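You operate a simulated robot arm through the tools that you are given. There is no shell and no other tool. Be economical: measure what you need, move in short steps, check, and stop when the job is done.

The job below is to be done with a simulated two-armed robot. You get a single attempt, and the scene is never put back.

TASK
Slide the loop link out, ring out to PASS and swap the tag on the red peg.
Fine: link moves with the line box off; off again after; rework tag on the bench, pass tag on the peg.
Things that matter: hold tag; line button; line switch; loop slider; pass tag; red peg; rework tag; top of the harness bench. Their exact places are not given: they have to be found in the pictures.

Only the result counts: the job must be done as asked and must still hold three seconds after the hand-in. Knocking over, shifting, dropping, spilling or breaking anything else fails it.

THE ROBOT
Two 7-joint arms with two-finger parallel grippers on one trunk, on a base that drives. Base frame: it is fixed to the floor where the robot stands at the start and does not move with it; the origin is under the middle of the robot, x ahead of it, y to its left, z up; the surface under the hand at the start is at about z = 80. Units: cm, degrees, N and s.
The left shoulder is at the start at [12.1, 17.4, 105.6], the right one opposite. With the tool pointing down near the work surface each hand reaches from about 36 to 76 cm from the robot's upright axis, wherever it stands, measured 20 degrees to its own side. Places, roughly: hold tag [50, 125, 75]; line button [40, 280, 80]; line switch [40, 290, 80]; loop slider [70, 20, 80]; pass tag [50, 125, 75]; red peg [30, 140, 80]; rework tag [25, 125, 75]; top of the harness bench [60, 150, 80]. Payload 3.6 kg a hand.
Tool frame (each hand has its own): the origin (TCP) lies between the finger pads and is the grasp point; the fingertips stand 3 cm ahead of it; z points along the fingers, y is the line along which they close. Largest opening 11 cm; finger width 2, thickness 1; the body of the gripper, 4.8 by 11.2 cm, starts 5.5 cm behind the TCP.
Orientation is told as [roll, pitch, yaw] about the base's x, y, z axes, in that order, counted from this pose: with the fingers straight down and closing along the base's y, the tool's x points along the base's -x, its y along +y and its z along -z.

THE INTERFACE
- The arms move only by the tool play_rows. It takes "left_deltas", "right_deltas" or both (then of equal length, played together; a hand with none holds still); each is a list of rows, each a list of 3 entries, a list of its own where there are three numbers: the shift along the tool's x, y, z in units of 300 mm (1.0 is 300 mm), then the turn, a rotation vector about the tool's x, y, z in units of 45 degrees (1.0 is 45 degrees), then the gripper command, from -1 (shut) to 1 (fully open), values between in proportion. In form: [[[tx, ty, tz], [ax, ay, az], gripper], ...]. A call has 1 to 10 rows; each row is the pose to reach, as a shift and turn from the pose commanded when the call began, along the tool's axes at that moment. A call with a number of a shift or a turn outside -1 to 1 is refused whole. Each row takes 0.2 s and may step no farther than 5 cm and 8.6 degrees from the row before; otherwise, or with a gripper value out of range, the whole call is refused. Where a pose cannot be reached the arm comes as near as it can. A force on the tool above 40 N (or 10 N above the force at the start of the call, whichever is more), or a blocked arm, ends the call early, and 0.2 s more pass. Each finger travels about 15.3 cm/s and halts on what it meets, pressing with about 39 N; the grip force reading is that of the motor and also rises with nothing between the fingers. The clock runs only during rows and for 0.2 s after the last one: add rows that repeat a pose to give the fingers time. The reply holds the time, the measured pose of the TCP, the force on the tool along the base axes, the opening and the grip force, in the units named above and with some noise, with the torque about the TCP (base axes, N m) and any sound that the robot's microphone picked up.
- Cameras (640 x 400 px; columns grow to the right, rows downward): "scene" is now at [20.5, 3.45, 120.27]; the picture's right is [0.46, -0.89, -0.00], its down [-0.71, -0.37, -0.60] and it looks along [0.53, 0.27, -0.80] (base axes); focal length 214 px, centre (320, 200). "left" rides on the left gripper at [7.3, -1.7, -10.3] in its tool frame; the picture's right is [0.23, 0.97, 0.00], its down [-0.76, 0.18, -0.62] and it looks along [-0.61, 0.14, 0.78] (tool axes); focal length 222 px, centre (320, 200). "right" rides on the right gripper at [7.3, 1.7, -10.3] in its tool frame; the picture's right is [-0.23, 0.97, 0.00], its down [-0.76, -0.18, -0.62] and it looks along [-0.61, -0.14, 0.78] (tool axes); focal length 222 px, centre (320, 200).
- snapshot(camera): a new picture of that camera. The clock stands still meanwhile.
- lift_body(by): slides the trunk up (or, below 0, down) by that many cm; the arms and the scene camera ride with it, the base frame stays. It gives what a move gives, with no picture.
- base_move(legs): drives the robot by 1 to 6 legs, each [ahead, left, turn to the left] in cm, cm and degrees, along the robot's own axes; the way and the turn of a leg run together, so that a leg with both is an arc; at most 150 cm and 180 degrees a leg. The arms and the cameras ride along, it lands a little off, and it stops where it bumps. It gives what a move gives.
- aim_head(pan, tilt): turns the head with the scene camera to pan (to the left, within 86 degrees either way) and tilt (down, from -29 to 69), counted from straight ahead of the robot. It gives what a move gives.
- locate(camera, pixels): for up to 12 pixels [column, row] of the newest picture of that camera ("zoom" is the newest enlarged one), the place [x, y, z] in the base frame of the surface seen there, good to about 0.3 cm. The clock stands still meanwhile.
- close_up(camera, box): a new picture of the part [left, top, right, bottom] of that camera's present view, enlarged. The clock stands still meanwhile.
- job_done(): hands the job in; it is judged then, once.

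Work in short steps. Measure before you move; look again where a grasp or a placing could have gone wrong, and mend it. You have 80 turns and 78 pictures in all, those below and enlarged ones among them. Open the grippers and draw the arms clear of the work before you hand the job in, unless the task says otherwise; then end with one line.

The tools are called by a JSON object that holds its "op" and its "data". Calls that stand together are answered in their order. play_rows: Moves the arms, as the interface text tells. Its arguments: {"type":"object","properties":{"left_deltas":{"type":"array","items":{"type":"array"}},"right_deltas":{"type":"array","items":{"type":"array"}}},"required":[]} The other tools are called the same way: lift_body (by) slides the trunk up or down; base_move (legs) drives the base; aim_head (pan, tilt) turns the head that bears the scene camera; snapshot (camera) takes a picture; locate (camera, pixels) gives the place of the surface under pixels of a picture; close_up (camera, box) takes an enlarged picture of a part of a camera's view; job_done () hands the job in.

At the start:

```text
t: 0.0
left_ee_pos: [43.35, 36.42, 105.97]
left_tcp_rot: [0.0, -0.1, 0.1]
left_force: [-0.1, 0.2, 0.6]
left_wrist_torque: [-0.03, 0.01, -0.02]
left_grip_width: 10.99
left_finger_force: 0.0
right_ee_pos: [43.08, -6.13, 102.67]
right_tcp_rot: [0.0, 0.1, 0.0]
right_force: [0.1, -0.8, -0.3]
right_wrist_torque: [0.0, -0.02, -0.01]
right_grip_width: 11.0
right_finger_force: 0.1
trunk travel left (down, up): [-17.5, 58.8]
robot x, y, heading: [0.22, -0.16, 0.0]
head pan, tilt: [27.3, 53.3]
```

scene: 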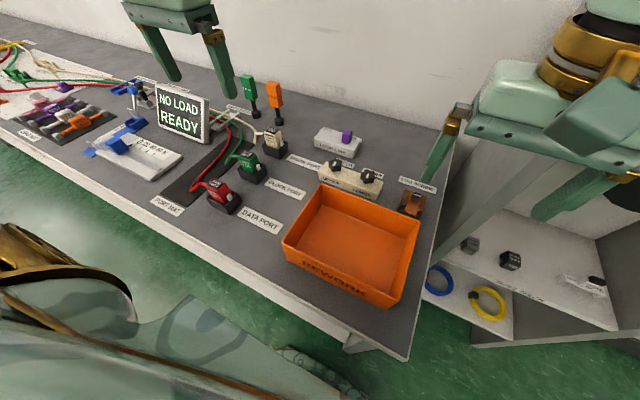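
right: 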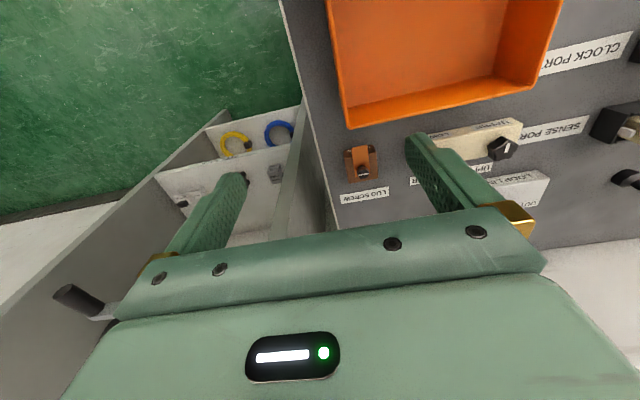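
left: 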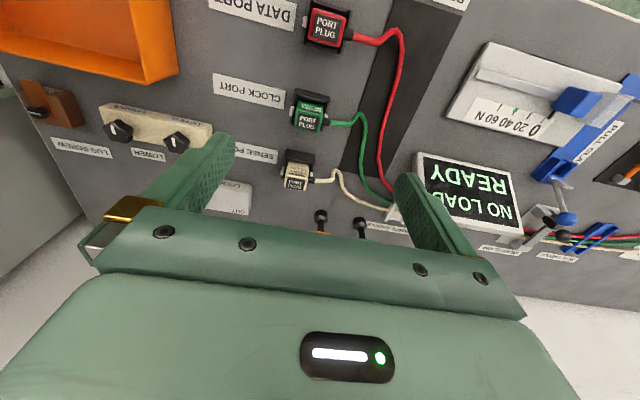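

The loop slider (white box with a purple knob) appears near scene pixel (340,140). I enlarge it and look left along the bench.

{"op": "close_up", "data": {"camera": "scene", "box": [220, 60, 460, 210]}}

{"op": "aim_head", "data": {"pan": 75, "tilt": 30}}

{"op": "snapshot", "data": {"camera": "scene"}}

```text
2.67 times, centred on (340, 135) of scene
```

zoom: 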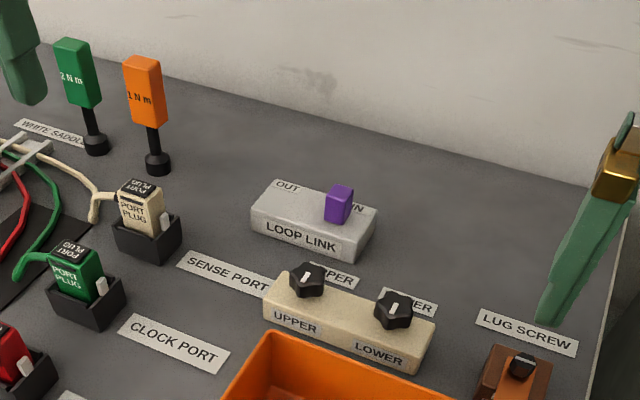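

```text
t: 1.2
left_ee_pos: [43.28, 36.43, 106.01]
left_tcp_rot: [0.1, 0.0, 0.3]
left_force: [-0.1, 0.0, -0.6]
left_wrist_torque: [-0.01, 0.02, -0.03]
left_grip_width: 11.01
left_finger_force: 0.0
right_ee_pos: [43.22, -6.16, 102.9]
right_tcp_rot: [-0.1, 0.0, 0.0]
right_force: [-0.7, -0.8, 0.5]
right_wrist_torque: [-0.02, -0.01, 0.01]
right_grip_width: 10.98
right_finger_force: 0.1
trunk travel left (down, up): [-17.5, 58.8]
robot x, y, heading: [0.27, -0.17, -0.1]
head pan, tilt: [75.0, 30.0]
```

```text
73 pictures are left
```

scene: 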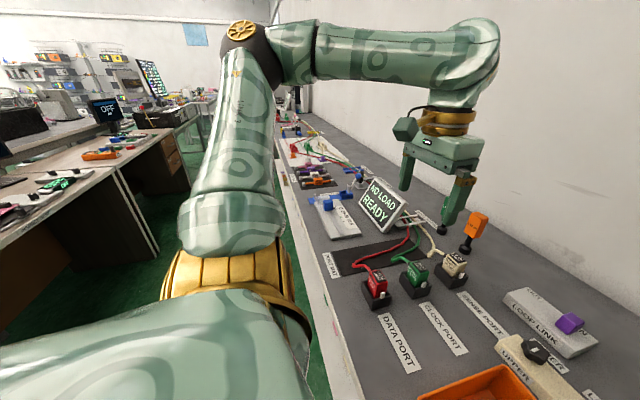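

The left arm blocks part of the view. I measure bench edges, the OFF display and the slider before driving.

{"op": "locate", "data": {"camera": "scene", "pixels": [[105, 112], [100, 155], [155, 255], [182, 165], [118, 170], [300, 215], [282, 150], [570, 323], [322, 155], [40, 185], [290, 118], [520, 295]]}}

{"op": "close_up", "data": {"camera": "scene", "box": [0, 40, 220, 200]}}

{"op": "close_up", "data": {"camera": "scene", "box": [260, 80, 420, 200]}}

```text
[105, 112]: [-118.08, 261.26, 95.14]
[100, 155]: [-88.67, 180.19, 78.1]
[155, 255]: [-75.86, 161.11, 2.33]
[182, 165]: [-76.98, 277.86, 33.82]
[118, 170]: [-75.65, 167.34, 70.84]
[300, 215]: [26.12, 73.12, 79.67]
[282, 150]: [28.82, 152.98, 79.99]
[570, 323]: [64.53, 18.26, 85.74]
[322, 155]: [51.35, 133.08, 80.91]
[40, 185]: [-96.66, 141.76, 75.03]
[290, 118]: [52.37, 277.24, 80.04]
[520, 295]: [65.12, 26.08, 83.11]
```

```text
2.50 times, centred on (110, 120) of scene
```

zoom: 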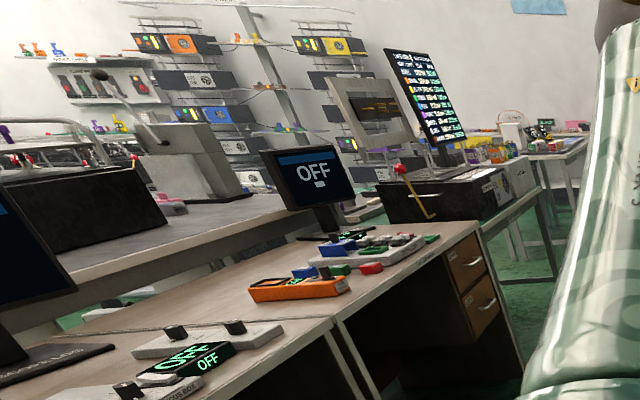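

```text
3.33 times, centred on (340, 140) of scene
```

zoom: 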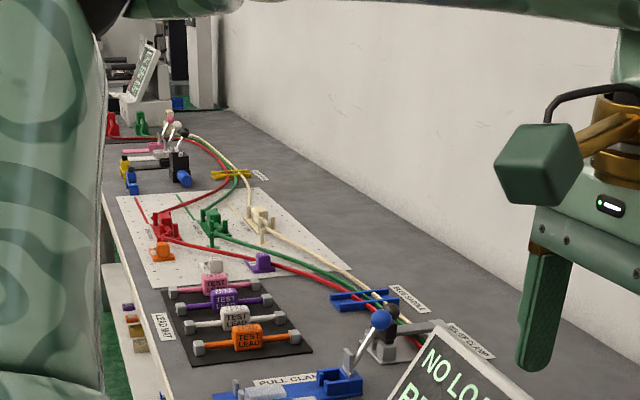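

The loop slider is at about [64.5,18.3,85.7], bench front at x≈26. I raise the trunk for clearance and drive left to view tags and line box.

{"op": "lift_body", "data": {"by": 15}}

{"op": "base_move", "data": {"legs": [[-8, 0, 0], [0, 100, 0]]}}

{"op": "aim_head", "data": {"pan": 35, "tilt": 50}}

{"op": "snapshot", "data": {"camera": "scene"}}

{"op": "aim_head", "data": {"pan": 70, "tilt": 20}}

{"op": "snapshot", "data": {"camera": "scene"}}

```text
t: 2.9
left_ee_pos: [43.41, 36.27, 121.02]
left_tcp_rot: [0.0, 0.0, 0.1]
left_force: [-0.5, -0.6, 0.1]
left_wrist_torque: [0.02, 0.02, 0.0]
left_grip_width: 11.01
left_finger_force: 0.0
right_ee_pos: [43.29, -6.16, 117.87]
right_tcp_rot: [0.0, 0.0, 0.0]
right_force: [0.4, 0.6, -0.2]
right_wrist_torque: [0.0, -0.01, 0.0]
right_grip_width: 11.03
right_finger_force: 0.1
trunk travel left (down, up): [-32.5, 43.8]
robot x, y, heading: [0.13, 0.51, 0.1]
head pan, tilt: [75.0, 30.0]
```

```text
t: 8.8
left_ee_pos: [35.8, 136.15, 121.08]
left_tcp_rot: [-0.1, 0.1, -0.2]
left_force: [-0.4, 0.1, 0.0]
left_wrist_torque: [-0.03, -0.02, 0.01]
left_grip_width: 10.99
left_finger_force: 0.0
right_ee_pos: [35.47, 93.65, 117.82]
right_tcp_rot: [-0.2, 0.0, -0.2]
right_force: [1.0, 0.7, 0.2]
right_wrist_torque: [-0.02, -0.02, -0.03]
right_grip_width: 11.0
right_finger_force: 0.0
trunk travel left (down, up): [-32.5, 43.8]
robot x, y, heading: [-7.69, 99.76, -0.2]
head pan, tilt: [75.0, 30.0]
```

```text
t: 9.8
left_ee_pos: [35.76, 136.03, 120.88]
left_tcp_rot: [0.1, 0.0, -0.1]
left_force: [0.3, 0.1, 0.4]
left_wrist_torque: [0.02, 0.0, -0.02]
left_grip_width: 11.0
left_finger_force: 0.1
right_ee_pos: [35.34, 93.67, 117.81]
right_tcp_rot: [0.0, 0.1, -0.1]
right_force: [-0.1, 0.3, 0.1]
right_wrist_torque: [0.02, 0.0, 0.02]
right_grip_width: 10.99
right_finger_force: 0.1
trunk travel left (down, up): [-32.5, 43.8]
robot x, y, heading: [-7.89, 99.55, -0.1]
head pan, tilt: [35.0, 50.0]
```

```text
70 pictures are left
```

scene: 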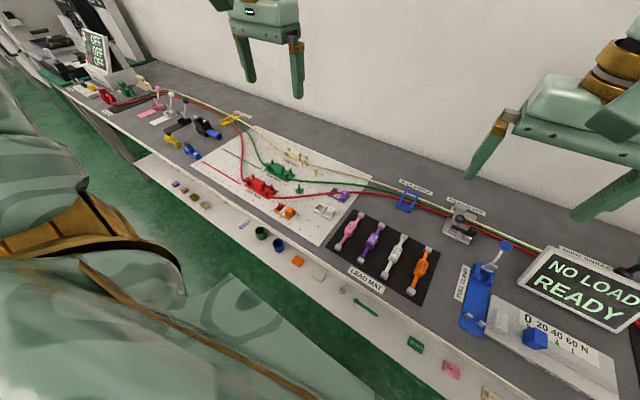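

```text
t: 10.8
left_ee_pos: [35.79, 136.05, 120.89]
left_tcp_rot: [0.0, 0.0, -0.1]
left_force: [0.0, 0.2, 0.4]
left_wrist_torque: [0.04, -0.01, 0.01]
left_grip_width: 10.98
left_finger_force: 0.1
right_ee_pos: [35.38, 93.64, 117.76]
right_tcp_rot: [0.1, 0.1, -0.2]
right_force: [0.4, -0.3, 0.4]
right_wrist_torque: [0.01, -0.01, 0.03]
right_grip_width: 11.0
right_finger_force: 0.0
trunk travel left (down, up): [-32.5, 43.8]
robot x, y, heading: [-7.71, 99.44, -0.0]
head pan, tilt: [70.0, 20.0]
```

```text
69 pictures are left
```

scene: 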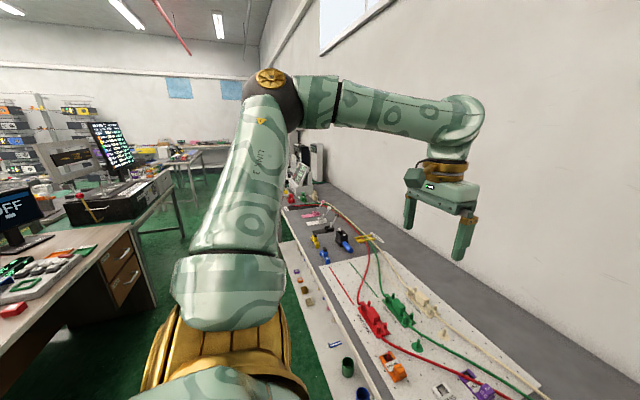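

Small coloured items lie on a lower front shelf (row 190–395 in the earlier view). I aim there and enlarge.

{"op": "aim_head", "data": {"pan": 35, "tilt": 58}}

{"op": "close_up", "data": {"camera": "scene", "box": [100, 80, 360, 242]}}

{"op": "close_up", "data": {"camera": "scene", "box": [240, 180, 500, 342]}}

{"op": "snapshot", "data": {"camera": "scene"}}

```text
t: 11.9
left_ee_pos: [35.7, 136.09, 121.03]
left_tcp_rot: [0.1, -0.1, -0.3]
left_force: [-0.6, -0.8, -0.3]
left_wrist_torque: [-0.02, 0.01, -0.03]
left_grip_width: 11.0
left_finger_force: 0.1
right_ee_pos: [35.42, 93.59, 118.0]
right_tcp_rot: [0.0, 0.0, -0.2]
right_force: [-0.2, -0.7, -0.1]
right_wrist_torque: [-0.01, -0.01, 0.03]
right_grip_width: 11.02
right_finger_force: 0.1
trunk travel left (down, up): [-32.5, 43.8]
robot x, y, heading: [-7.45, 99.77, -0.4]
head pan, tilt: [35.0, 58.0]
```

```text
2.46 times, centred on (230, 161) of scene
```

zoom: 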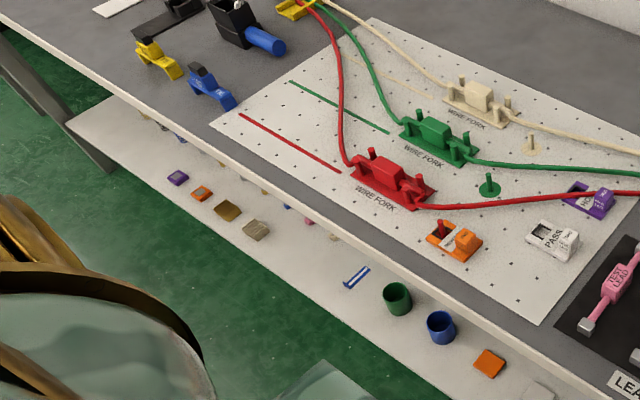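

```text
2.46 times, centred on (370, 261) of scene
```

zoom: 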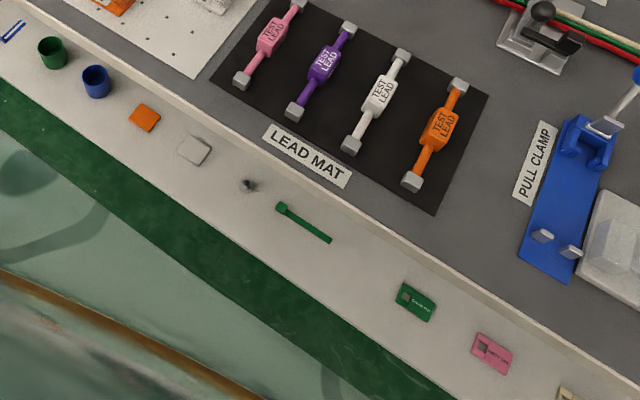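

```text
66 pictures are left
```

scene: 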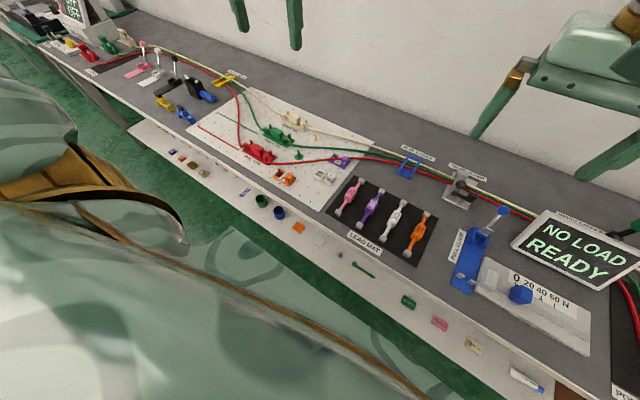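

The orange rework tag sits on the red peg at (285,178), PASS (white) at (325,176), HOLD (purple) at (340,160). Next I drive toward the line box at the far end.

{"op": "base_move", "data": {"legs": [[0, 130, 0]]}}

{"op": "aim_head", "data": {"pan": 35, "tilt": 45}}

{"op": "snapshot", "data": {"camera": "scene"}}

```text
t: 18.4
left_ee_pos: [36.14, 267.12, 121.11]
left_tcp_rot: [0.1, 0.0, -0.1]
left_force: [0.8, 0.1, -0.1]
left_wrist_torque: [-0.04, 0.0, -0.02]
left_grip_width: 11.02
left_finger_force: 0.1
right_ee_pos: [35.84, 224.78, 117.89]
right_tcp_rot: [0.0, -0.1, -0.1]
right_force: [-0.7, -0.1, -0.1]
right_wrist_torque: [-0.04, 0.02, 0.02]
right_grip_width: 11.01
right_finger_force: 0.0
trunk travel left (down, up): [-32.5, 43.8]
robot x, y, heading: [-7.19, 230.88, 0.0]
head pan, tilt: [35.0, 58.0]
```

```text
t: 19.2
left_ee_pos: [36.27, 267.22, 121.13]
left_tcp_rot: [-0.1, 0.0, -0.2]
left_force: [-0.3, -0.2, 0.0]
left_wrist_torque: [0.0, -0.01, -0.02]
left_grip_width: 10.99
left_finger_force: 0.0
right_ee_pos: [35.86, 224.75, 117.85]
right_tcp_rot: [0.0, 0.0, -0.3]
right_force: [0.8, -0.1, 0.0]
right_wrist_torque: [0.05, -0.03, 0.01]
right_grip_width: 11.01
right_finger_force: 0.0
trunk travel left (down, up): [-32.5, 43.8]
robot x, y, heading: [-7.24, 231.58, -0.1]
head pan, tilt: [35.0, 45.0]
```

```text
65 pictures are left
```

scene: 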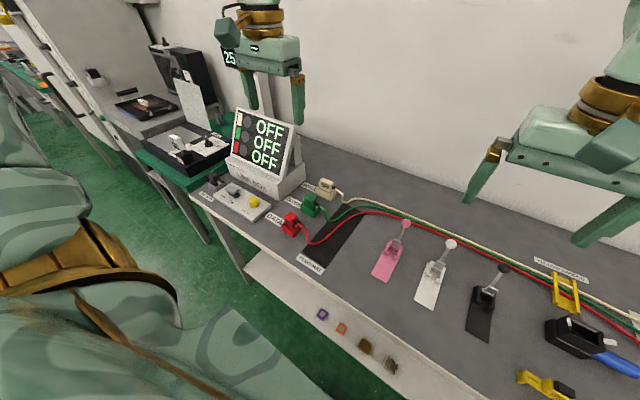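

The display at (265,145) shows OFF x3; a switch at (235,190) and a yellow button at (253,202). I enlarge and locate.

{"op": "close_up", "data": {"camera": "scene", "box": [180, 95, 360, 245]}}

{"op": "locate", "data": {"camera": "scene", "pixels": [[253, 201], [233, 189], [213, 178], [215, 192], [243, 215], [262, 210], [270, 170], [235, 150], [290, 150]]}}

```text
2.67 times, centred on (270, 170) of scene
```

zoom: 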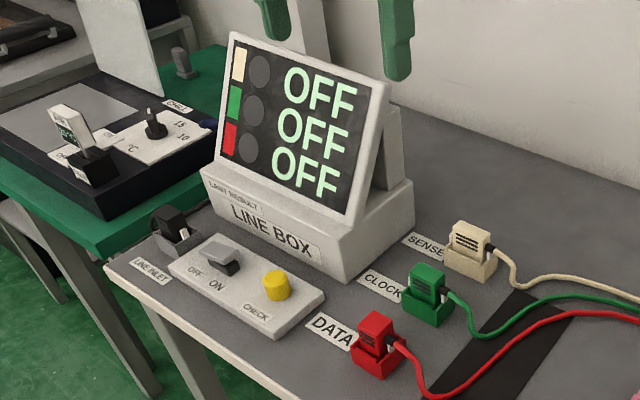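

```text
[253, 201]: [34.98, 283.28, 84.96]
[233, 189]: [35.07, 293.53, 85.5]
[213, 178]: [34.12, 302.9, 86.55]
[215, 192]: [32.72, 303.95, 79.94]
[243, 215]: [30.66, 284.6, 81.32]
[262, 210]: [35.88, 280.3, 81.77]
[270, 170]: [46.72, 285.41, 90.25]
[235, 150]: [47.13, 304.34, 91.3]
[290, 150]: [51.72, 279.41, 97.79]
```

The line box is already OFF, which is what the link move needs. I drive back to the slider.

{"op": "base_move", "data": {"legs": [[0, -115, 0], [0, -116, 0], [9, 0, 0]]}}

{"op": "lift_body", "data": {"by": -12}}

{"op": "aim_head", "data": {"pan": 15, "tilt": 50}}

{"op": "snapshot", "data": {"camera": "scene"}}

```text
t: 31.3
left_ee_pos: [44.19, 35.86, 121.09]
left_tcp_rot: [-0.1, 0.0, 0.0]
left_force: [0.6, -0.3, -1.0]
left_wrist_torque: [-0.03, 0.03, 0.03]
left_grip_width: 10.99
left_finger_force: 0.0
right_ee_pos: [44.11, -6.65, 118.01]
right_tcp_rot: [0.1, 0.1, 0.0]
right_force: [0.4, 0.3, -0.3]
right_wrist_torque: [0.0, -0.01, 0.0]
right_grip_width: 10.98
right_finger_force: 0.0
trunk travel left (down, up): [-32.5, 43.8]
robot x, y, heading: [0.66, -0.66, -0.3]
head pan, tilt: [35.0, 45.0]
```

```text
t: 32.8
left_ee_pos: [43.99, 35.9, 109.17]
left_tcp_rot: [0.0, -0.1, 0.0]
left_force: [0.1, 0.5, -0.1]
left_wrist_torque: [0.03, 0.01, -0.05]
left_grip_width: 10.99
left_finger_force: 0.1
right_ee_pos: [43.81, -6.59, 105.83]
right_tcp_rot: [0.1, -0.1, 0.0]
right_force: [0.7, 0.3, 0.0]
right_wrist_torque: [-0.04, -0.02, 0.03]
right_grip_width: 11.0
right_finger_force: 0.1
trunk travel left (down, up): [-20.5, 55.8]
robot x, y, heading: [0.82, -0.54, 0.1]
head pan, tilt: [35.0, 45.0]
```

```text
t: 33.6
left_ee_pos: [43.96, 35.82, 109.02]
left_tcp_rot: [0.0, 0.0, 0.0]
left_force: [-0.6, 0.7, 0.4]
left_wrist_torque: [-0.01, 0.06, -0.02]
left_grip_width: 11.0
left_finger_force: 0.0
right_ee_pos: [43.91, -6.56, 105.81]
right_tcp_rot: [-0.1, -0.1, 0.0]
right_force: [-0.3, -0.7, 0.3]
right_wrist_torque: [0.0, 0.02, 0.02]
right_grip_width: 11.01
right_finger_force: 0.1
trunk travel left (down, up): [-20.5, 55.8]
robot x, y, heading: [1.01, -0.97, 0.2]
head pan, tilt: [15.0, 50.0]
```

```text
63 pictures are left
```

scene: 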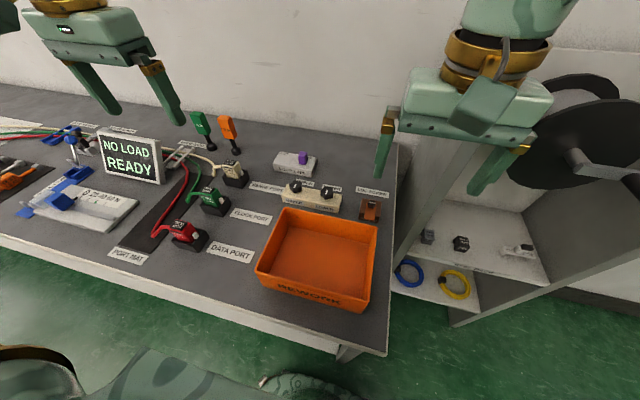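

The slider is at (303,157). I enlarge it and locate its sides.

{"op": "close_up", "data": {"camera": "scene", "box": [260, 135, 340, 185]}}

{"op": "locate", "data": {"camera": "zoom", "pixels": [[345, 155], [345, 185], [345, 205], [325, 180], [370, 180], [230, 190], [130, 190], [440, 230], [150, 150], [430, 180], [330, 260]]}}

```text
8.00 times, centred on (300, 160) of scene
```

zoom: 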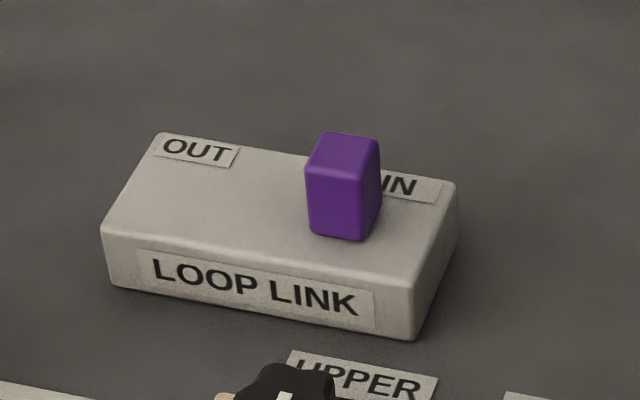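

```text
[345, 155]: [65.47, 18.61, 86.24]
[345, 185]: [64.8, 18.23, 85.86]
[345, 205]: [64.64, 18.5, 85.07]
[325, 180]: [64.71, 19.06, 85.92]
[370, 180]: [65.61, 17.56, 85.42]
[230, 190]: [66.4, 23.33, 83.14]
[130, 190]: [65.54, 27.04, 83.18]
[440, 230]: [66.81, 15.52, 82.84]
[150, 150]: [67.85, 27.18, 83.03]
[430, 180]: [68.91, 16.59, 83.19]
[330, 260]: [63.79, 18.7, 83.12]
```

Knob is about 2 cm wide at [65.5,18.4], top z≈86.3, on a box spanning y 15.5–27.3. I move the left hand above it with the fingers half open.

{"op": "play_rows", "data": {"left_deltas": [[[-0.1, -0.083, 0.052], [0, 0, 0], 0.1], [[-0.2, -0.166, 0.105], [0, 0, 0], 0.1], [[-0.3, -0.249, 0.157], [0, 0, 0], 0.1], [[-0.4, -0.331, 0.21], [0, 0, 0], 0.1], [[-0.5, -0.414, 0.262], [0, 0, 0], 0.1], [[-0.6, -0.497, 0.315], [0, 0, 0], 0.1], [[-0.713, -0.58, 0.367], [0, 0, 0], 0.1], [[-0.713, -0.58, 0.367], [0, 0, 0], 0.1]]}}

{"op": "snapshot", "data": {"camera": "left"}}

{"op": "close_up", "data": {"camera": "scene", "box": [230, 100, 390, 200]}}

```text
t: 35.4
left_ee_pos: [61.71, 21.49, 99.31]
left_tcp_rot: [0.0, 0.0, 0.1]
left_force: [-0.4, -0.2, 0.4]
left_wrist_torque: [0.0, 0.02, 0.02]
left_grip_width: 6.06
left_finger_force: 0.1
left hand out of reach, approached as far as the arm can: row 6, 7, 8
right_ee_pos: [44.05, -6.68, 105.78]
right_tcp_rot: [0.1, 0.2, 0.0]
right_force: [-0.2, 0.1, -0.7]
right_wrist_torque: [0.01, 0.0, -0.02]
right_grip_width: 11.01
right_finger_force: 0.1
trunk travel left (down, up): [-20.5, 55.8]
robot x, y, heading: [1.14, -0.46, 0.0]
head pan, tilt: [15.0, 50.0]
```

```text
61 pictures are left
```

left: 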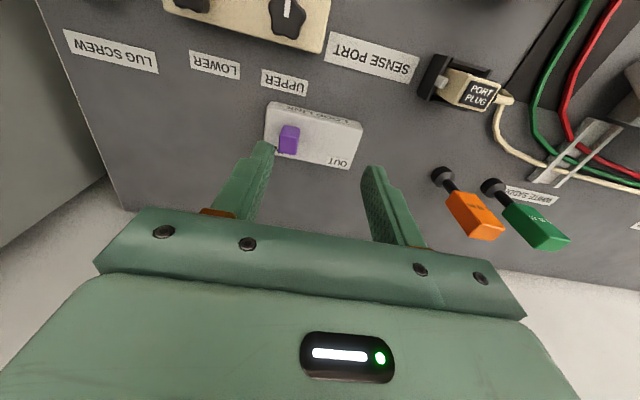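

```text
4.00 times, centred on (310, 150) of scene
```

zoom: 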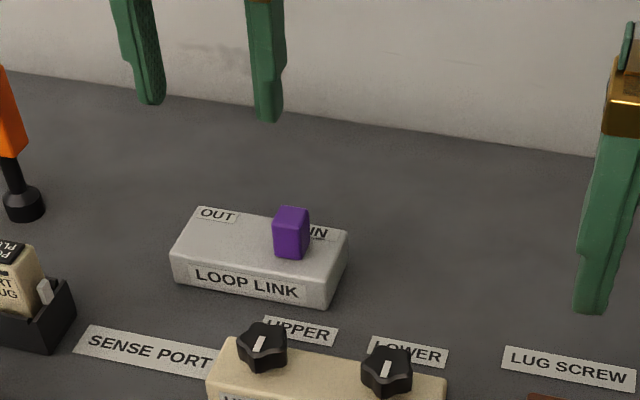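

The hand stopped short in x (61.7). I drive 4 cm ahead to gain reach.

{"op": "base_move", "data": {"legs": [[4, 0, 0]]}}

{"op": "locate", "data": {"camera": "left", "pixels": [[289, 140], [289, 131]]}}

```text
t: 36.3
left_ee_pos: [64.48, 22.53, 99.37]
left_tcp_rot: [0.0, 0.0, 0.7]
left_force: [-0.7, 0.4, 0.4]
left_wrist_torque: [-0.05, -0.07, 0.01]
left_grip_width: 6.04
left_finger_force: 0.1
right_ee_pos: [46.95, -5.57, 105.76]
right_tcp_rot: [0.0, 0.2, 0.6]
right_force: [0.3, 0.5, 0.1]
right_wrist_torque: [-0.04, 0.07, -0.01]
right_grip_width: 10.99
right_finger_force: 0.1
trunk travel left (down, up): [-20.5, 55.8]
robot x, y, heading: [3.68, -0.04, 0.4]
head pan, tilt: [15.0, 50.0]
```

```text
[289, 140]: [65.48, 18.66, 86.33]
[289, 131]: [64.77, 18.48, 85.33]
```

Hand now at x 64.5. I shift to y 18.5 and descend to z≈90.

{"op": "play_rows", "data": {"left_deltas": [[[0, -0.07, 0.08], [0, 0, 0], 0.1], [[-0.015, -0.133, 0.16], [0, 0, 0], 0.1], [[-0.03, -0.133, 0.25], [0, 0, 0], 0.1], [[-0.03, -0.133, 0.31], [0, 0, 0], 0.1], [[-0.03, -0.133, 0.31], [0, 0, 0], 0.1]]}}

{"op": "close_up", "data": {"camera": "scene", "box": [230, 80, 390, 180]}}

```text
t: 37.5
left_ee_pos: [63.04, 20.66, 90.18]
left_tcp_rot: [0.0, -0.1, 0.8]
left_force: [-0.1, 0.4, 0.5]
left_wrist_torque: [0.0, -0.03, -0.02]
left_grip_width: 6.05
left_finger_force: 0.0
left hand out of reach, approached as far as the arm can: row 1, 2, 3, 4, 5
right_ee_pos: [46.9, -5.57, 105.94]
right_tcp_rot: [0.1, 0.0, 0.8]
right_force: [-0.4, -0.7, 0.2]
right_wrist_torque: [-0.05, -0.03, -0.04]
right_grip_width: 11.0
right_finger_force: 0.1
trunk travel left (down, up): [-20.5, 55.8]
robot x, y, heading: [3.77, 0.21, 0.6]
head pan, tilt: [15.0, 50.0]
```

```text
4.00 times, centred on (310, 130) of scene
```

zoom: 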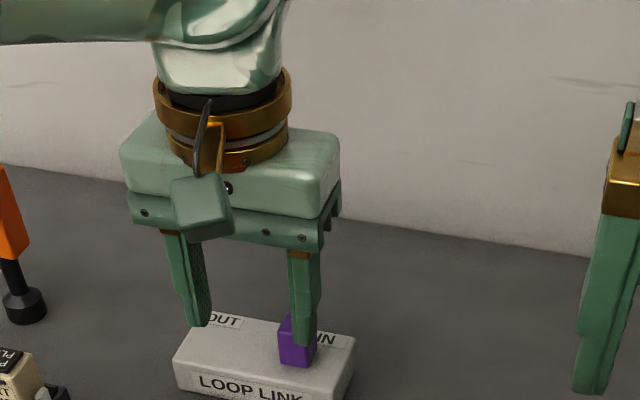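

The hand sits at [63,20.7,90], apparently limited. I probe with a small rise-and-right move to see how the command behaves.

{"op": "play_rows", "data": {"left_deltas": [[[0.08, 0, -0.1], [0, 0, 0], 0.1], [[0.15, 0, -0.1], [0, 0, 0], 0.1], [[0.15, 0, -0.1], [0, 0, 0], 0.1]]}}

```text
t: 38.3
left_ee_pos: [58.76, 20.51, 93.37]
left_tcp_rot: [-0.1, -0.1, 0.8]
left_force: [0.3, -0.9, -0.8]
left_wrist_torque: [0.04, -0.04, 0.02]
left_grip_width: 6.03
left_finger_force: 0.1
right_ee_pos: [46.89, -5.46, 105.85]
right_tcp_rot: [0.0, 0.1, 0.8]
right_force: [0.8, -0.1, 0.2]
right_wrist_torque: [0.03, -0.01, 0.0]
right_grip_width: 11.01
right_finger_force: 0.0
trunk travel left (down, up): [-20.5, 55.8]
robot x, y, heading: [3.62, 0.07, 1.0]
head pan, tilt: [15.0, 50.0]
```

Shifts apply from the actual pose. Now I move right to y≈18.5 at x 59, then forward.

{"op": "play_rows", "data": {"left_deltas": [[[0, -0.07, 0], [0, 0, 0], 0.1], [[-0.07, -0.07, 0], [0, 0, 0], 0.1], [[-0.14, -0.07, 0], [0, 0, 0], 0.1], [[-0.22, -0.07, 0], [0, 0, 0], 0.1], [[-0.22, -0.07, 0], [0, 0, 0], 0.1]]}}

```text
t: 39.5
left_ee_pos: [63.13, 20.4, 93.54]
left_tcp_rot: [0.1, -0.1, 0.7]
left_force: [-0.8, 0.3, -0.8]
left_wrist_torque: [0.02, 0.0, 0.01]
left_grip_width: 6.05
left_finger_force: 0.1
left hand out of reach, approached as far as the arm can: row 3, 4, 5
right_ee_pos: [46.79, -5.63, 105.84]
right_tcp_rot: [0.0, 0.1, 0.6]
right_force: [0.4, -0.8, 0.2]
right_wrist_torque: [0.02, -0.01, -0.01]
right_grip_width: 11.02
right_finger_force: 0.1
trunk travel left (down, up): [-20.5, 55.8]
robot x, y, heading: [3.61, -0.1, 0.4]
head pan, tilt: [15.0, 50.0]
```

Reach inward seems limited; standing further right would put the target at a better bearing. I check what's on the right first.

{"op": "aim_head", "data": {"pan": -35, "tilt": 35}}

{"op": "snapshot", "data": {"camera": "scene"}}

{"op": "locate", "data": {"camera": "scene", "pixels": [[320, 60], [420, 100], [320, 160], [420, 200], [520, 200], [320, 260], [200, 200], [600, 150], [250, 100], [500, 300]]}}

```text
t: 40.7
left_ee_pos: [63.2, 20.48, 93.47]
left_tcp_rot: [-0.1, -0.1, 0.8]
left_force: [-1.1, -0.7, 0.2]
left_wrist_torque: [0.05, 0.01, -0.02]
left_grip_width: 6.03
left_finger_force: 0.0
right_ee_pos: [46.9, -5.55, 105.9]
right_tcp_rot: [0.0, 0.1, 0.7]
right_force: [-1.2, -1.2, -0.7]
right_wrist_torque: [0.06, -0.02, -0.04]
right_grip_width: 11.0
right_finger_force: 0.0
trunk travel left (down, up): [-20.5, 55.8]
robot x, y, heading: [3.38, -0.06, 0.7]
head pan, tilt: [-35.0, 35.0]
```

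```text
58 pictures are left
```

scene: 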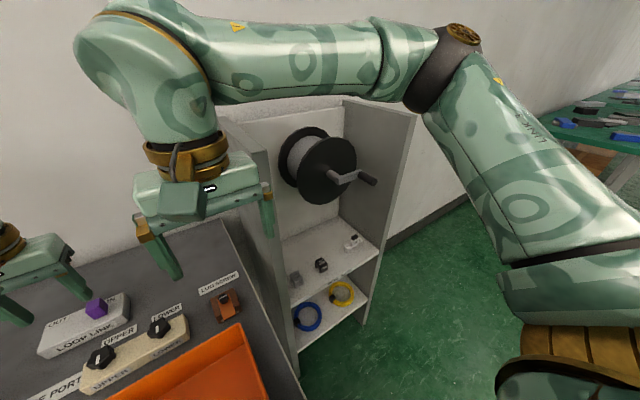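

```text
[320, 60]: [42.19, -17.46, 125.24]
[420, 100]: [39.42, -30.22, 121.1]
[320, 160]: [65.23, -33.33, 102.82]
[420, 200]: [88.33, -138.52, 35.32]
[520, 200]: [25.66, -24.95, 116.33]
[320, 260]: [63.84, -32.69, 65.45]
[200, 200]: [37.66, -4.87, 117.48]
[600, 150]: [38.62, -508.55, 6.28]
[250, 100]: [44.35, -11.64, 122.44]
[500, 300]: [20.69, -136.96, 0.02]
```

The rack panels are near the right hand. I measure their front edges.

{"op": "locate", "data": {"camera": "scene", "pixels": [[262, 200], [272, 255], [282, 300], [412, 118], [400, 180], [372, 300], [346, 100], [225, 130]]}}

```text
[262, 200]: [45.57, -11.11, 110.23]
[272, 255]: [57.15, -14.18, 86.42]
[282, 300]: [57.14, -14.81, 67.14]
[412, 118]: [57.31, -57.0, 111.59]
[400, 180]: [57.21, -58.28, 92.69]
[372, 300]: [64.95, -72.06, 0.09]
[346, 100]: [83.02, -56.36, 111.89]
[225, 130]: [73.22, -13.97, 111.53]
```

Panel fronts are at x=57. I retract the right hand, lift the left a little, then step the base right 12 cm.

{"op": "play_rows", "data": {"left_deltas": [[[0.1, 0, -0.05], [0, 0, 0], 0.1], [[0.2, 0.1, -0.1], [0, 0, 0], 0.1], [[0.2, 0.2, -0.1], [0, 0, 0], 0.1]], "right_deltas": [[[0.1, 0, 0], [0, 0, 0], 1], [[0.2, 0, 0], [0, 0, 0], 1], [[0.25, 0, 0], [0, 0, 0], 1]]}}

{"op": "base_move", "data": {"legs": [[0, -12, 0]]}}

{"op": "aim_head", "data": {"pan": 25, "tilt": 50}}

```text
t: 41.5
left_ee_pos: [57.03, 26.63, 96.42]
left_tcp_rot: [-0.1, 0.0, 0.9]
left_force: [-0.1, -0.1, 0.0]
left_wrist_torque: [0.01, -0.04, -0.01]
left_grip_width: 6.06
left_finger_force: 0.1
right_ee_pos: [39.33, -5.46, 105.91]
right_tcp_rot: [0.0, 0.0, 0.8]
right_force: [0.2, 0.1, -1.1]
right_wrist_torque: [0.01, 0.02, 0.0]
right_grip_width: 10.98
right_finger_force: 0.0
trunk travel left (down, up): [-20.5, 55.8]
robot x, y, heading: [3.84, 0.18, 1.3]
head pan, tilt: [-35.0, 35.0]
```

```text
t: 42.9
left_ee_pos: [57.23, 14.28, 96.4]
left_tcp_rot: [0.0, 0.0, 0.8]
left_force: [-0.4, -0.5, 0.0]
left_wrist_torque: [-0.04, 0.04, -0.02]
left_grip_width: 6.08
left_finger_force: 0.1
right_ee_pos: [39.59, -17.81, 105.83]
right_tcp_rot: [0.0, 0.1, 0.8]
right_force: [-0.4, 1.3, -0.3]
right_wrist_torque: [-0.03, -0.02, 0.01]
right_grip_width: 11.0
right_finger_force: 0.0
trunk travel left (down, up): [-20.5, 55.8]
robot x, y, heading: [3.67, -12.06, 0.8]
head pan, tilt: [-35.0, 35.0]
stopped in leg 1: the robot was blocked; the commanded pose is now the measured one
```

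```text
t: 44.2
left_ee_pos: [57.23, 14.04, 96.41]
left_tcp_rot: [0.1, -0.1, 0.8]
left_force: [0.6, -0.8, 0.4]
left_wrist_torque: [0.0, 0.01, 0.01]
left_grip_width: 6.05
left_finger_force: 0.0
right_ee_pos: [39.63, -17.85, 105.83]
right_tcp_rot: [0.0, 0.1, 0.8]
right_force: [-0.5, 0.1, 0.4]
right_wrist_torque: [0.02, 0.02, -0.02]
right_grip_width: 11.0
right_finger_force: 0.0
trunk travel left (down, up): [-20.5, 55.8]
robot x, y, heading: [4.02, -12.24, 0.8]
head pan, tilt: [25.0, 50.0]
```

The base arrived (y −12.2) though it reported a block. Now left hand toward [65.3,18.5,92].

{"op": "play_rows", "data": {"left_deltas": [[[-0.07, 0.07, 0], [0, 0, 0], 0.1], [[-0.14, 0.15, -0.0], [0, 0, 0], 0.1], [[-0.21, 0.15, 0.05], [0, 0, 0], 0.1], [[-0.27, 0.15, 0.1], [0, 0, 0], 0.1], [[-0.27, 0.15, 0.15], [0, 0, 0], 0.1], [[-0.27, 0.15, 0.15], [0, 0, 0], 0.1]]}}

{"op": "snapshot", "data": {"camera": "scene"}}

```text
t: 45.6
left_ee_pos: [65.34, 18.75, 91.92]
left_tcp_rot: [0.2, -0.1, 0.9]
left_force: [0.6, 0.0, 0.5]
left_wrist_torque: [0.02, 0.03, 0.0]
left_grip_width: 6.05
left_finger_force: 0.1
right_ee_pos: [39.59, -17.74, 105.94]
right_tcp_rot: [0.0, 0.1, 0.9]
right_force: [-0.2, -0.3, 0.5]
right_wrist_torque: [0.01, -0.01, 0.0]
right_grip_width: 11.03
right_finger_force: 0.0
trunk travel left (down, up): [-20.5, 55.8]
robot x, y, heading: [3.7, -12.2, 0.7]
head pan, tilt: [25.0, 50.0]
```

```text
57 pictures are left
```

scene: 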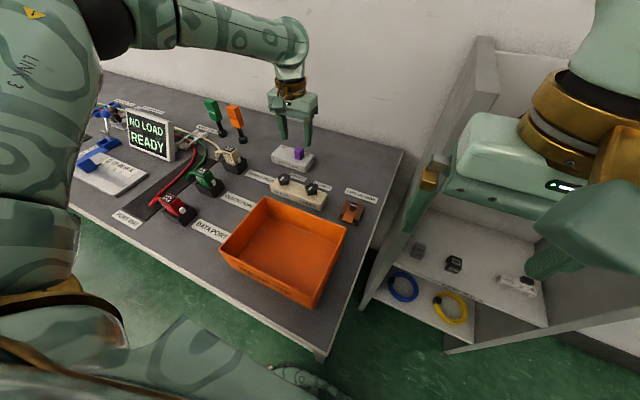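

Reached [65.3,18.75,91.9], straddling the knob. I descend to z≈86.6 and close.

{"op": "play_rows", "data": {"left_deltas": [[[0, 0, 0.09], [0, 0, 0], 0.1], [[0, 0, 0.175], [0, 0, 0], 0.1], [[0, 0, 0.175], [0, 0, 0], -0.5], [[0, 0, 0.175], [0, 0, 0], -0.7], [[0, 0, 0.175], [0, 0, 0], -0.7]]}}

{"op": "close_up", "data": {"camera": "scene", "box": [240, 80, 360, 180]}}

```text
t: 46.8
left_ee_pos: [65.22, 18.75, 86.55]
left_tcp_rot: [0.1, -0.1, 0.9]
left_force: [0.0, 0.0, -2.8]
left_wrist_torque: [-0.08, -0.96, -0.48]
left_grip_width: 2.17
left_finger_force: 44.5
right_ee_pos: [39.59, -17.98, 105.8]
right_tcp_rot: [0.0, 0.1, 0.8]
right_force: [0.0, 0.5, 0.2]
right_wrist_torque: [-0.01, -0.01, 0.01]
right_grip_width: 11.02
right_finger_force: 0.0
trunk travel left (down, up): [-20.5, 55.8]
robot x, y, heading: [3.91, -12.27, 0.9]
head pan, tilt: [25.0, 50.0]
```

```text
4.00 times, centred on (300, 130) of scene
```

zoom: 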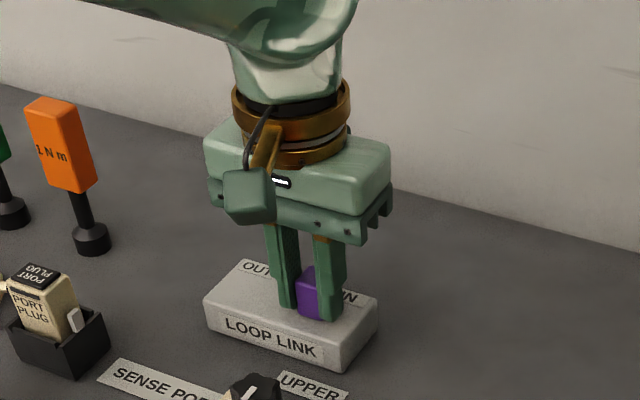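

The knob is gripped (2.17 cm). I slide it along +y in 1 cm steps.

{"op": "play_rows", "data": {"left_deltas": [[[0, 0.033, 0], [0, 0, 0], -0.65], [[0, 0.067, 0], [0, 0, 0], -0.65], [[0, 0.1, 0], [0, 0, 0], -0.65], [[0, 0.133, 0], [0, 0, 0], -0.65], [[0, 0.167, 0], [0, 0, 0], -0.65], [[0, 0.19, 0], [0, 0, 0], -0.65], [[0, 0.19, 0], [0, 0, 0], -0.65]]}}

{"op": "close_up", "data": {"camera": "scene", "box": [240, 80, 360, 180]}}

```text
t: 48.4
left_ee_pos: [65.23, 24.2, 86.62]
left_tcp_rot: [-0.1, 0.1, 0.7]
left_force: [-1.6, -14.2, -7.9]
left_wrist_torque: [-0.37, -0.65, -0.4]
left_grip_width: 2.15
left_finger_force: 44.8
right_ee_pos: [39.63, -18.08, 105.87]
right_tcp_rot: [0.1, 0.1, 0.7]
right_force: [0.4, -0.8, 0.8]
right_wrist_torque: [0.02, -0.03, 0.02]
right_grip_width: 10.99
right_finger_force: 0.1
trunk travel left (down, up): [-20.5, 55.8]
robot x, y, heading: [3.91, -12.41, 1.0]
head pan, tilt: [25.0, 50.0]
```

```text
4.00 times, centred on (300, 130) of scene
```

zoom: 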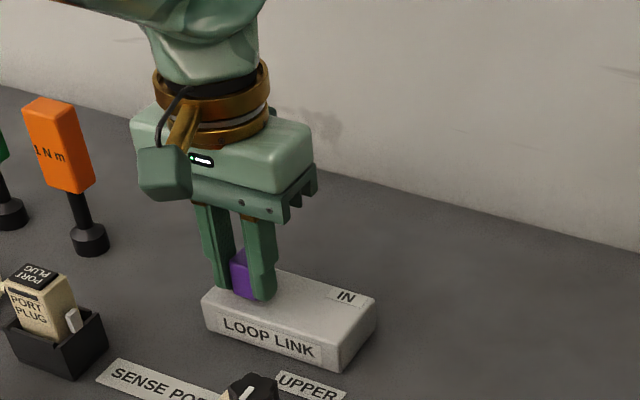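

The knob reached its stop (reaction −14 N, at y≈24.2). I open and rise.

{"op": "play_rows", "data": {"left_deltas": [[[0, -0.01, 0], [0, 0, 0], 0.1], [[0, -0.01, 0], [0, 0, 0], 0.1], [[0, -0.01, -0.1], [0, 0, 0], 0.1], [[0, -0.01, -0.25], [0, 0, 0], 0.1], [[0, -0.01, -0.4], [0, 0, 0], 0.1], [[0.15, -0.01, -0.4], [0, 0, 0], 0.1], [[0.3, -0.01, -0.4], [0, 0, 0], 0.1], [[0.45, -0.01, -0.4], [0, 0, 0], 0.1]]}}

{"op": "close_up", "data": {"camera": "scene", "box": [240, 80, 360, 180]}}

```text
t: 50.2
left_ee_pos: [51.69, 23.99, 98.67]
left_tcp_rot: [0.0, -0.1, 0.9]
left_force: [-0.4, -0.6, 0.2]
left_wrist_torque: [-0.03, -0.04, -0.02]
left_grip_width: 6.05
left_finger_force: 0.0
right_ee_pos: [39.45, -17.82, 105.93]
right_tcp_rot: [0.0, 0.0, 0.8]
right_force: [-1.0, -0.1, -0.1]
right_wrist_torque: [0.01, -0.02, 0.02]
right_grip_width: 10.99
right_finger_force: 0.1
trunk travel left (down, up): [-20.5, 55.8]
robot x, y, heading: [4.25, -12.08, 1.1]
head pan, tilt: [25.0, 50.0]
```

```text
4.00 times, centred on (300, 130) of scene
```

zoom: 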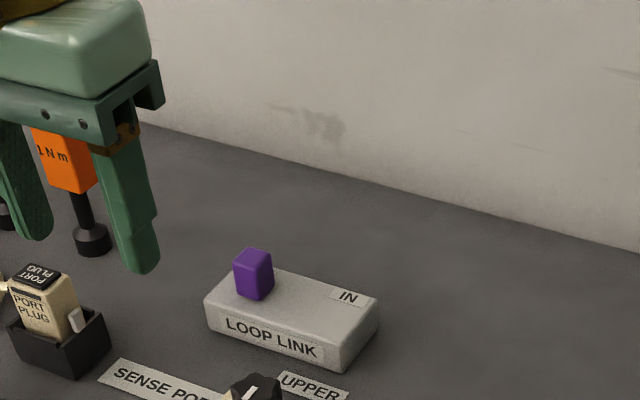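

Link is OUT, with no side effects visible. I raise the trunk and drive to the line box.

{"op": "lift_body", "data": {"by": 20}}

{"op": "base_move", "data": {"legs": [[-11, 0, -1], [0, 137, 0], [0, 120, 0]]}}

{"op": "aim_head", "data": {"pan": 40, "tilt": 50}}

{"op": "snapshot", "data": {"camera": "scene"}}

```text
t: 52.4
left_ee_pos: [51.71, 23.89, 118.6]
left_tcp_rot: [0.0, 0.0, 0.9]
left_force: [-0.4, 0.7, -0.3]
left_wrist_torque: [-0.03, 0.0, 0.0]
left_grip_width: 6.06
left_finger_force: 0.0
right_ee_pos: [39.53, -17.89, 125.88]
right_tcp_rot: [0.0, 0.1, 0.8]
right_force: [0.5, 1.2, 0.8]
right_wrist_torque: [-0.01, -0.01, 0.01]
right_grip_width: 11.0
right_finger_force: 0.0
trunk travel left (down, up): [-40.5, 35.8]
robot x, y, heading: [3.84, -11.98, 0.8]
head pan, tilt: [25.0, 50.0]
```

```text
t: 65.7
left_ee_pos: [40.87, 281.41, 118.69]
left_tcp_rot: [0.0, -0.1, 0.2]
left_force: [-1.1, -0.1, 0.3]
left_wrist_torque: [0.0, 0.02, 0.01]
left_grip_width: 5.99
left_finger_force: 0.0
right_ee_pos: [28.29, 239.66, 125.83]
right_tcp_rot: [0.0, 0.1, 0.1]
right_force: [0.5, 0.6, -0.2]
right_wrist_torque: [-0.02, 0.01, 0.03]
right_grip_width: 10.99
right_finger_force: 0.1
trunk travel left (down, up): [-40.5, 35.8]
robot x, y, heading: [-7.76, 246.08, 0.4]
head pan, tilt: [25.0, 50.0]
```

```text
t: 66.5
left_ee_pos: [40.81, 281.34, 118.62]
left_tcp_rot: [0.0, -0.1, 0.3]
left_force: [0.1, 0.2, -0.1]
left_wrist_torque: [-0.01, 0.0, 0.02]
left_grip_width: 6.05
left_finger_force: 0.1
right_ee_pos: [28.29, 239.68, 125.81]
right_tcp_rot: [0.0, 0.1, 0.1]
right_force: [0.0, 0.0, -0.6]
right_wrist_torque: [0.0, 0.0, -0.01]
right_grip_width: 11.0
right_finger_force: 0.0
trunk travel left (down, up): [-40.5, 35.8]
robot x, y, heading: [-7.35, 245.7, 0.0]
head pan, tilt: [40.0, 50.0]
```

```text
53 pictures are left
```

scene: 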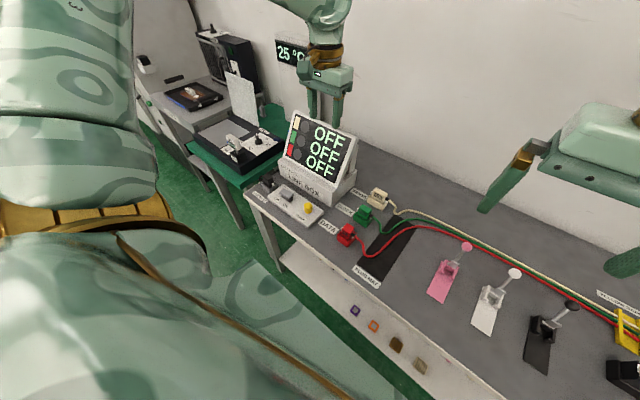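

Switch at (288,194), button at (307,208). I enlarge the box and locate the details.

{"op": "close_up", "data": {"camera": "scene", "box": [250, 165, 346, 235]}}

{"op": "locate", "data": {"camera": "zoom", "pixels": [[225, 185], [262, 170], [235, 205], [255, 195], [285, 190], [380, 275], [360, 270], [395, 295], [205, 190], [290, 215]]}}

```text
5.71 times, centred on (298, 200) of scene
```

zoom: 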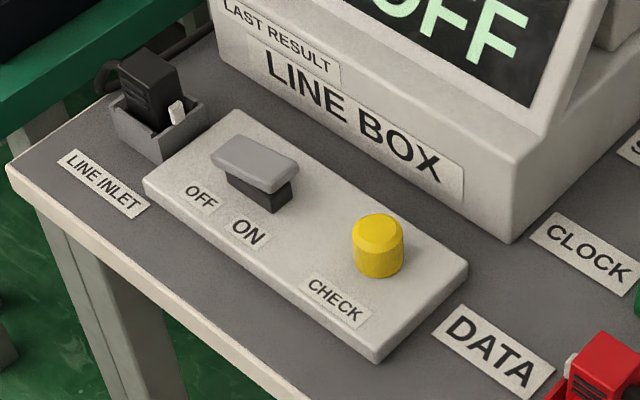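

```text
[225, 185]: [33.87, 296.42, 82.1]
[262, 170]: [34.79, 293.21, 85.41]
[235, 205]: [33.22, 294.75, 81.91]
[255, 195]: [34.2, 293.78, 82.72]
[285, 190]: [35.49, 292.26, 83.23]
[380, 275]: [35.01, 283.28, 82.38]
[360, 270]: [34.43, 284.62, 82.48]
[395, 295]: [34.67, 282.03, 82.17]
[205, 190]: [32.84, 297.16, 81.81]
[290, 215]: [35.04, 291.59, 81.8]
```

I get a second view of the rocker from the left hand camera.

{"op": "close_up", "data": {"camera": "left", "box": [200, 0, 480, 175]}}

{"op": "locate", "data": {"camera": "scene", "pixels": [[285, 191], [288, 192], [291, 194], [293, 195], [284, 189]]}}

```text
2.29 times, centred on (340, 88) of left
```

zoom: 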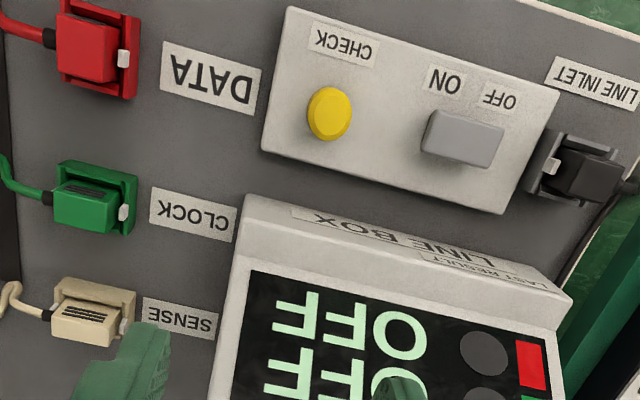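

```text
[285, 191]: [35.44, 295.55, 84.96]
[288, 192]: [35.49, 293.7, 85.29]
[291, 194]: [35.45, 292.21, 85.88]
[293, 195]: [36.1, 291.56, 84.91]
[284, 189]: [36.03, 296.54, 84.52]
```

The ON end (y≈292) stands up at z≈85.9, the OFF end (y≈296.5) is down. I step left 15 cm, then position the shut left fingers above the ON end.

{"op": "base_move", "data": {"legs": [[0, 15, 0]]}}

```text
t: 67.8
left_ee_pos: [40.65, 296.49, 118.57]
left_tcp_rot: [0.0, -0.1, 0.3]
left_force: [0.5, 0.7, 0.0]
left_wrist_torque: [0.0, -0.02, -0.02]
left_grip_width: 6.03
left_finger_force: 0.0
right_ee_pos: [28.22, 254.9, 125.96]
right_tcp_rot: [0.1, 0.1, 0.3]
right_force: [-0.3, -0.1, 0.3]
right_wrist_torque: [-0.03, 0.02, 0.0]
right_grip_width: 11.0
right_finger_force: 0.1
trunk travel left (down, up): [-40.5, 35.8]
robot x, y, heading: [-7.45, 260.79, 0.4]
head pan, tilt: [40.0, 50.0]
```

Now I move above the ON end and close, then lower the trunk.

{"op": "play_rows", "data": {"left_deltas": [[[0.08, -0.07, 0], [0, 0, 0], -0.5], [[0.173, -0.147, 0], [0, 0, 0], -1], [[0.173, -0.147, 0.0], [0, 0, 0], -1], [[0.173, -0.147, 0.0], [0, 0, 0], -1]]}}

{"op": "lift_body", "data": {"by": -17}}

{"op": "snapshot", "data": {"camera": "scene"}}

{"op": "snapshot", "data": {"camera": "left"}}

```text
t: 68.8
left_ee_pos: [35.49, 291.99, 118.68]
left_tcp_rot: [0.1, -0.1, 0.3]
left_force: [0.7, -1.2, -0.6]
left_wrist_torque: [-0.02, -0.01, 0.01]
left_grip_width: 0.0
left_finger_force: 37.4
right_ee_pos: [28.14, 254.76, 125.92]
right_tcp_rot: [-0.1, 0.0, 0.2]
right_force: [0.0, -0.2, -0.2]
right_wrist_torque: [0.01, 0.01, 0.01]
right_grip_width: 10.99
right_finger_force: 0.0
trunk travel left (down, up): [-40.5, 35.8]
robot x, y, heading: [-7.95, 260.46, 0.0]
head pan, tilt: [40.0, 50.0]
```

```text
t: 70.8
left_ee_pos: [35.47, 291.91, 101.67]
left_tcp_rot: [0.0, -0.1, 0.3]
left_force: [-0.3, 1.0, 0.3]
left_wrist_torque: [-0.05, -0.02, 0.0]
left_grip_width: 0.02
left_finger_force: 38.0
right_ee_pos: [28.07, 254.74, 108.94]
right_tcp_rot: [0.0, 0.0, 0.3]
right_force: [-0.9, 1.1, -0.5]
right_wrist_torque: [0.01, 0.01, -0.02]
right_grip_width: 10.99
right_finger_force: 0.1
trunk travel left (down, up): [-23.5, 52.8]
robot x, y, heading: [-7.47, 260.95, 0.2]
head pan, tilt: [40.0, 50.0]
```

```text
50 pictures are left
```

scene: 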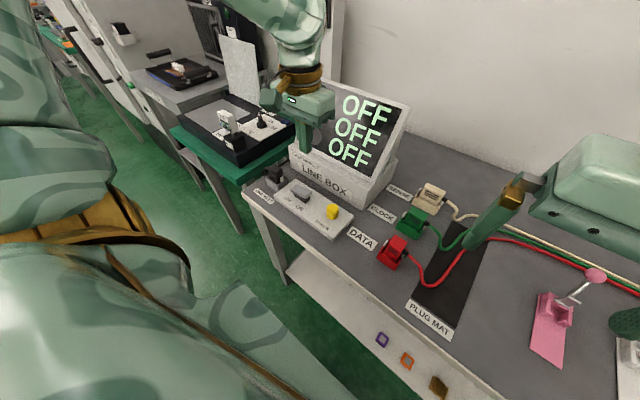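

```text
49 pictures are left
```

left: 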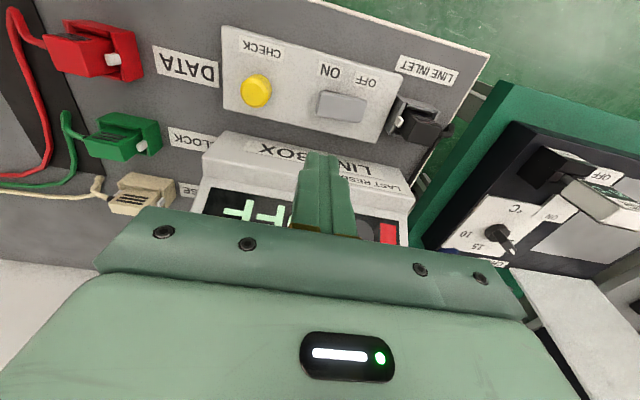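

I refine the rocker and button positions from this closer left view.

{"op": "locate", "data": {"camera": "left", "pixels": [[323, 104], [343, 107], [361, 109], [324, 95], [366, 100], [256, 90], [322, 114], [360, 119]]}}

```text
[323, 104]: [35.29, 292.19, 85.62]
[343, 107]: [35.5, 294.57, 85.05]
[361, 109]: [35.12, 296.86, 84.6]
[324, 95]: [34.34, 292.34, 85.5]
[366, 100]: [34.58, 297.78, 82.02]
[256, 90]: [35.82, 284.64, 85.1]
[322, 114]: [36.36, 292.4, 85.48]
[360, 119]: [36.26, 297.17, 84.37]
```

Rocker spans y 291.9–297 at x 35.3; button at [35.6,284]. I press the ON end slowly with the shut fingers at y≈292.6.

{"op": "play_rows", "data": {"left_deltas": [[[0, 0.023, 0.15], [0, 0, 0], -1], [[0, 0.023, 0.3], [0, 0, 0], -1], [[0, 0.023, 0.42], [0, 0, 0], -1], [[0, 0.023, 0.445], [0, 0, 0], -1], [[0, 0.023, 0.465], [0, 0, 0], -1], [[0, 0.023, 0.48], [0, 0, 0], -1], [[0, 0.023, 0.485], [0, 0, 0], -1]]}}

{"op": "snapshot", "data": {"camera": "scene"}}

```text
t: 72.2
left_ee_pos: [35.57, 292.58, 87.85]
left_tcp_rot: [0.1, -0.9, 0.3]
left_force: [-10.2, -2.2, 33.1]
left_wrist_torque: [0.26, 0.47, 0.14]
left_grip_width: 0.04
left_finger_force: 37.8
right_ee_pos: [27.93, 254.49, 108.94]
right_tcp_rot: [0.1, -0.1, 0.3]
right_force: [0.2, 0.3, 0.9]
right_wrist_torque: [0.0, -0.01, -0.02]
right_grip_width: 11.01
right_finger_force: 0.1
trunk travel left (down, up): [-23.5, 52.8]
robot x, y, heading: [-7.97, 260.92, 0.7]
head pan, tilt: [40.0, 50.0]
stopped in row 7 (left hand): the force on the tool passed its limit at 47 N (the readings are from after the stop); the commanded pose is now the measured one
```

```text
48 pictures are left
```

scene: 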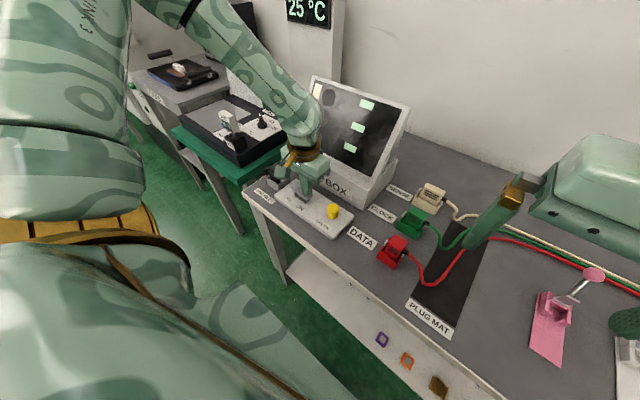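

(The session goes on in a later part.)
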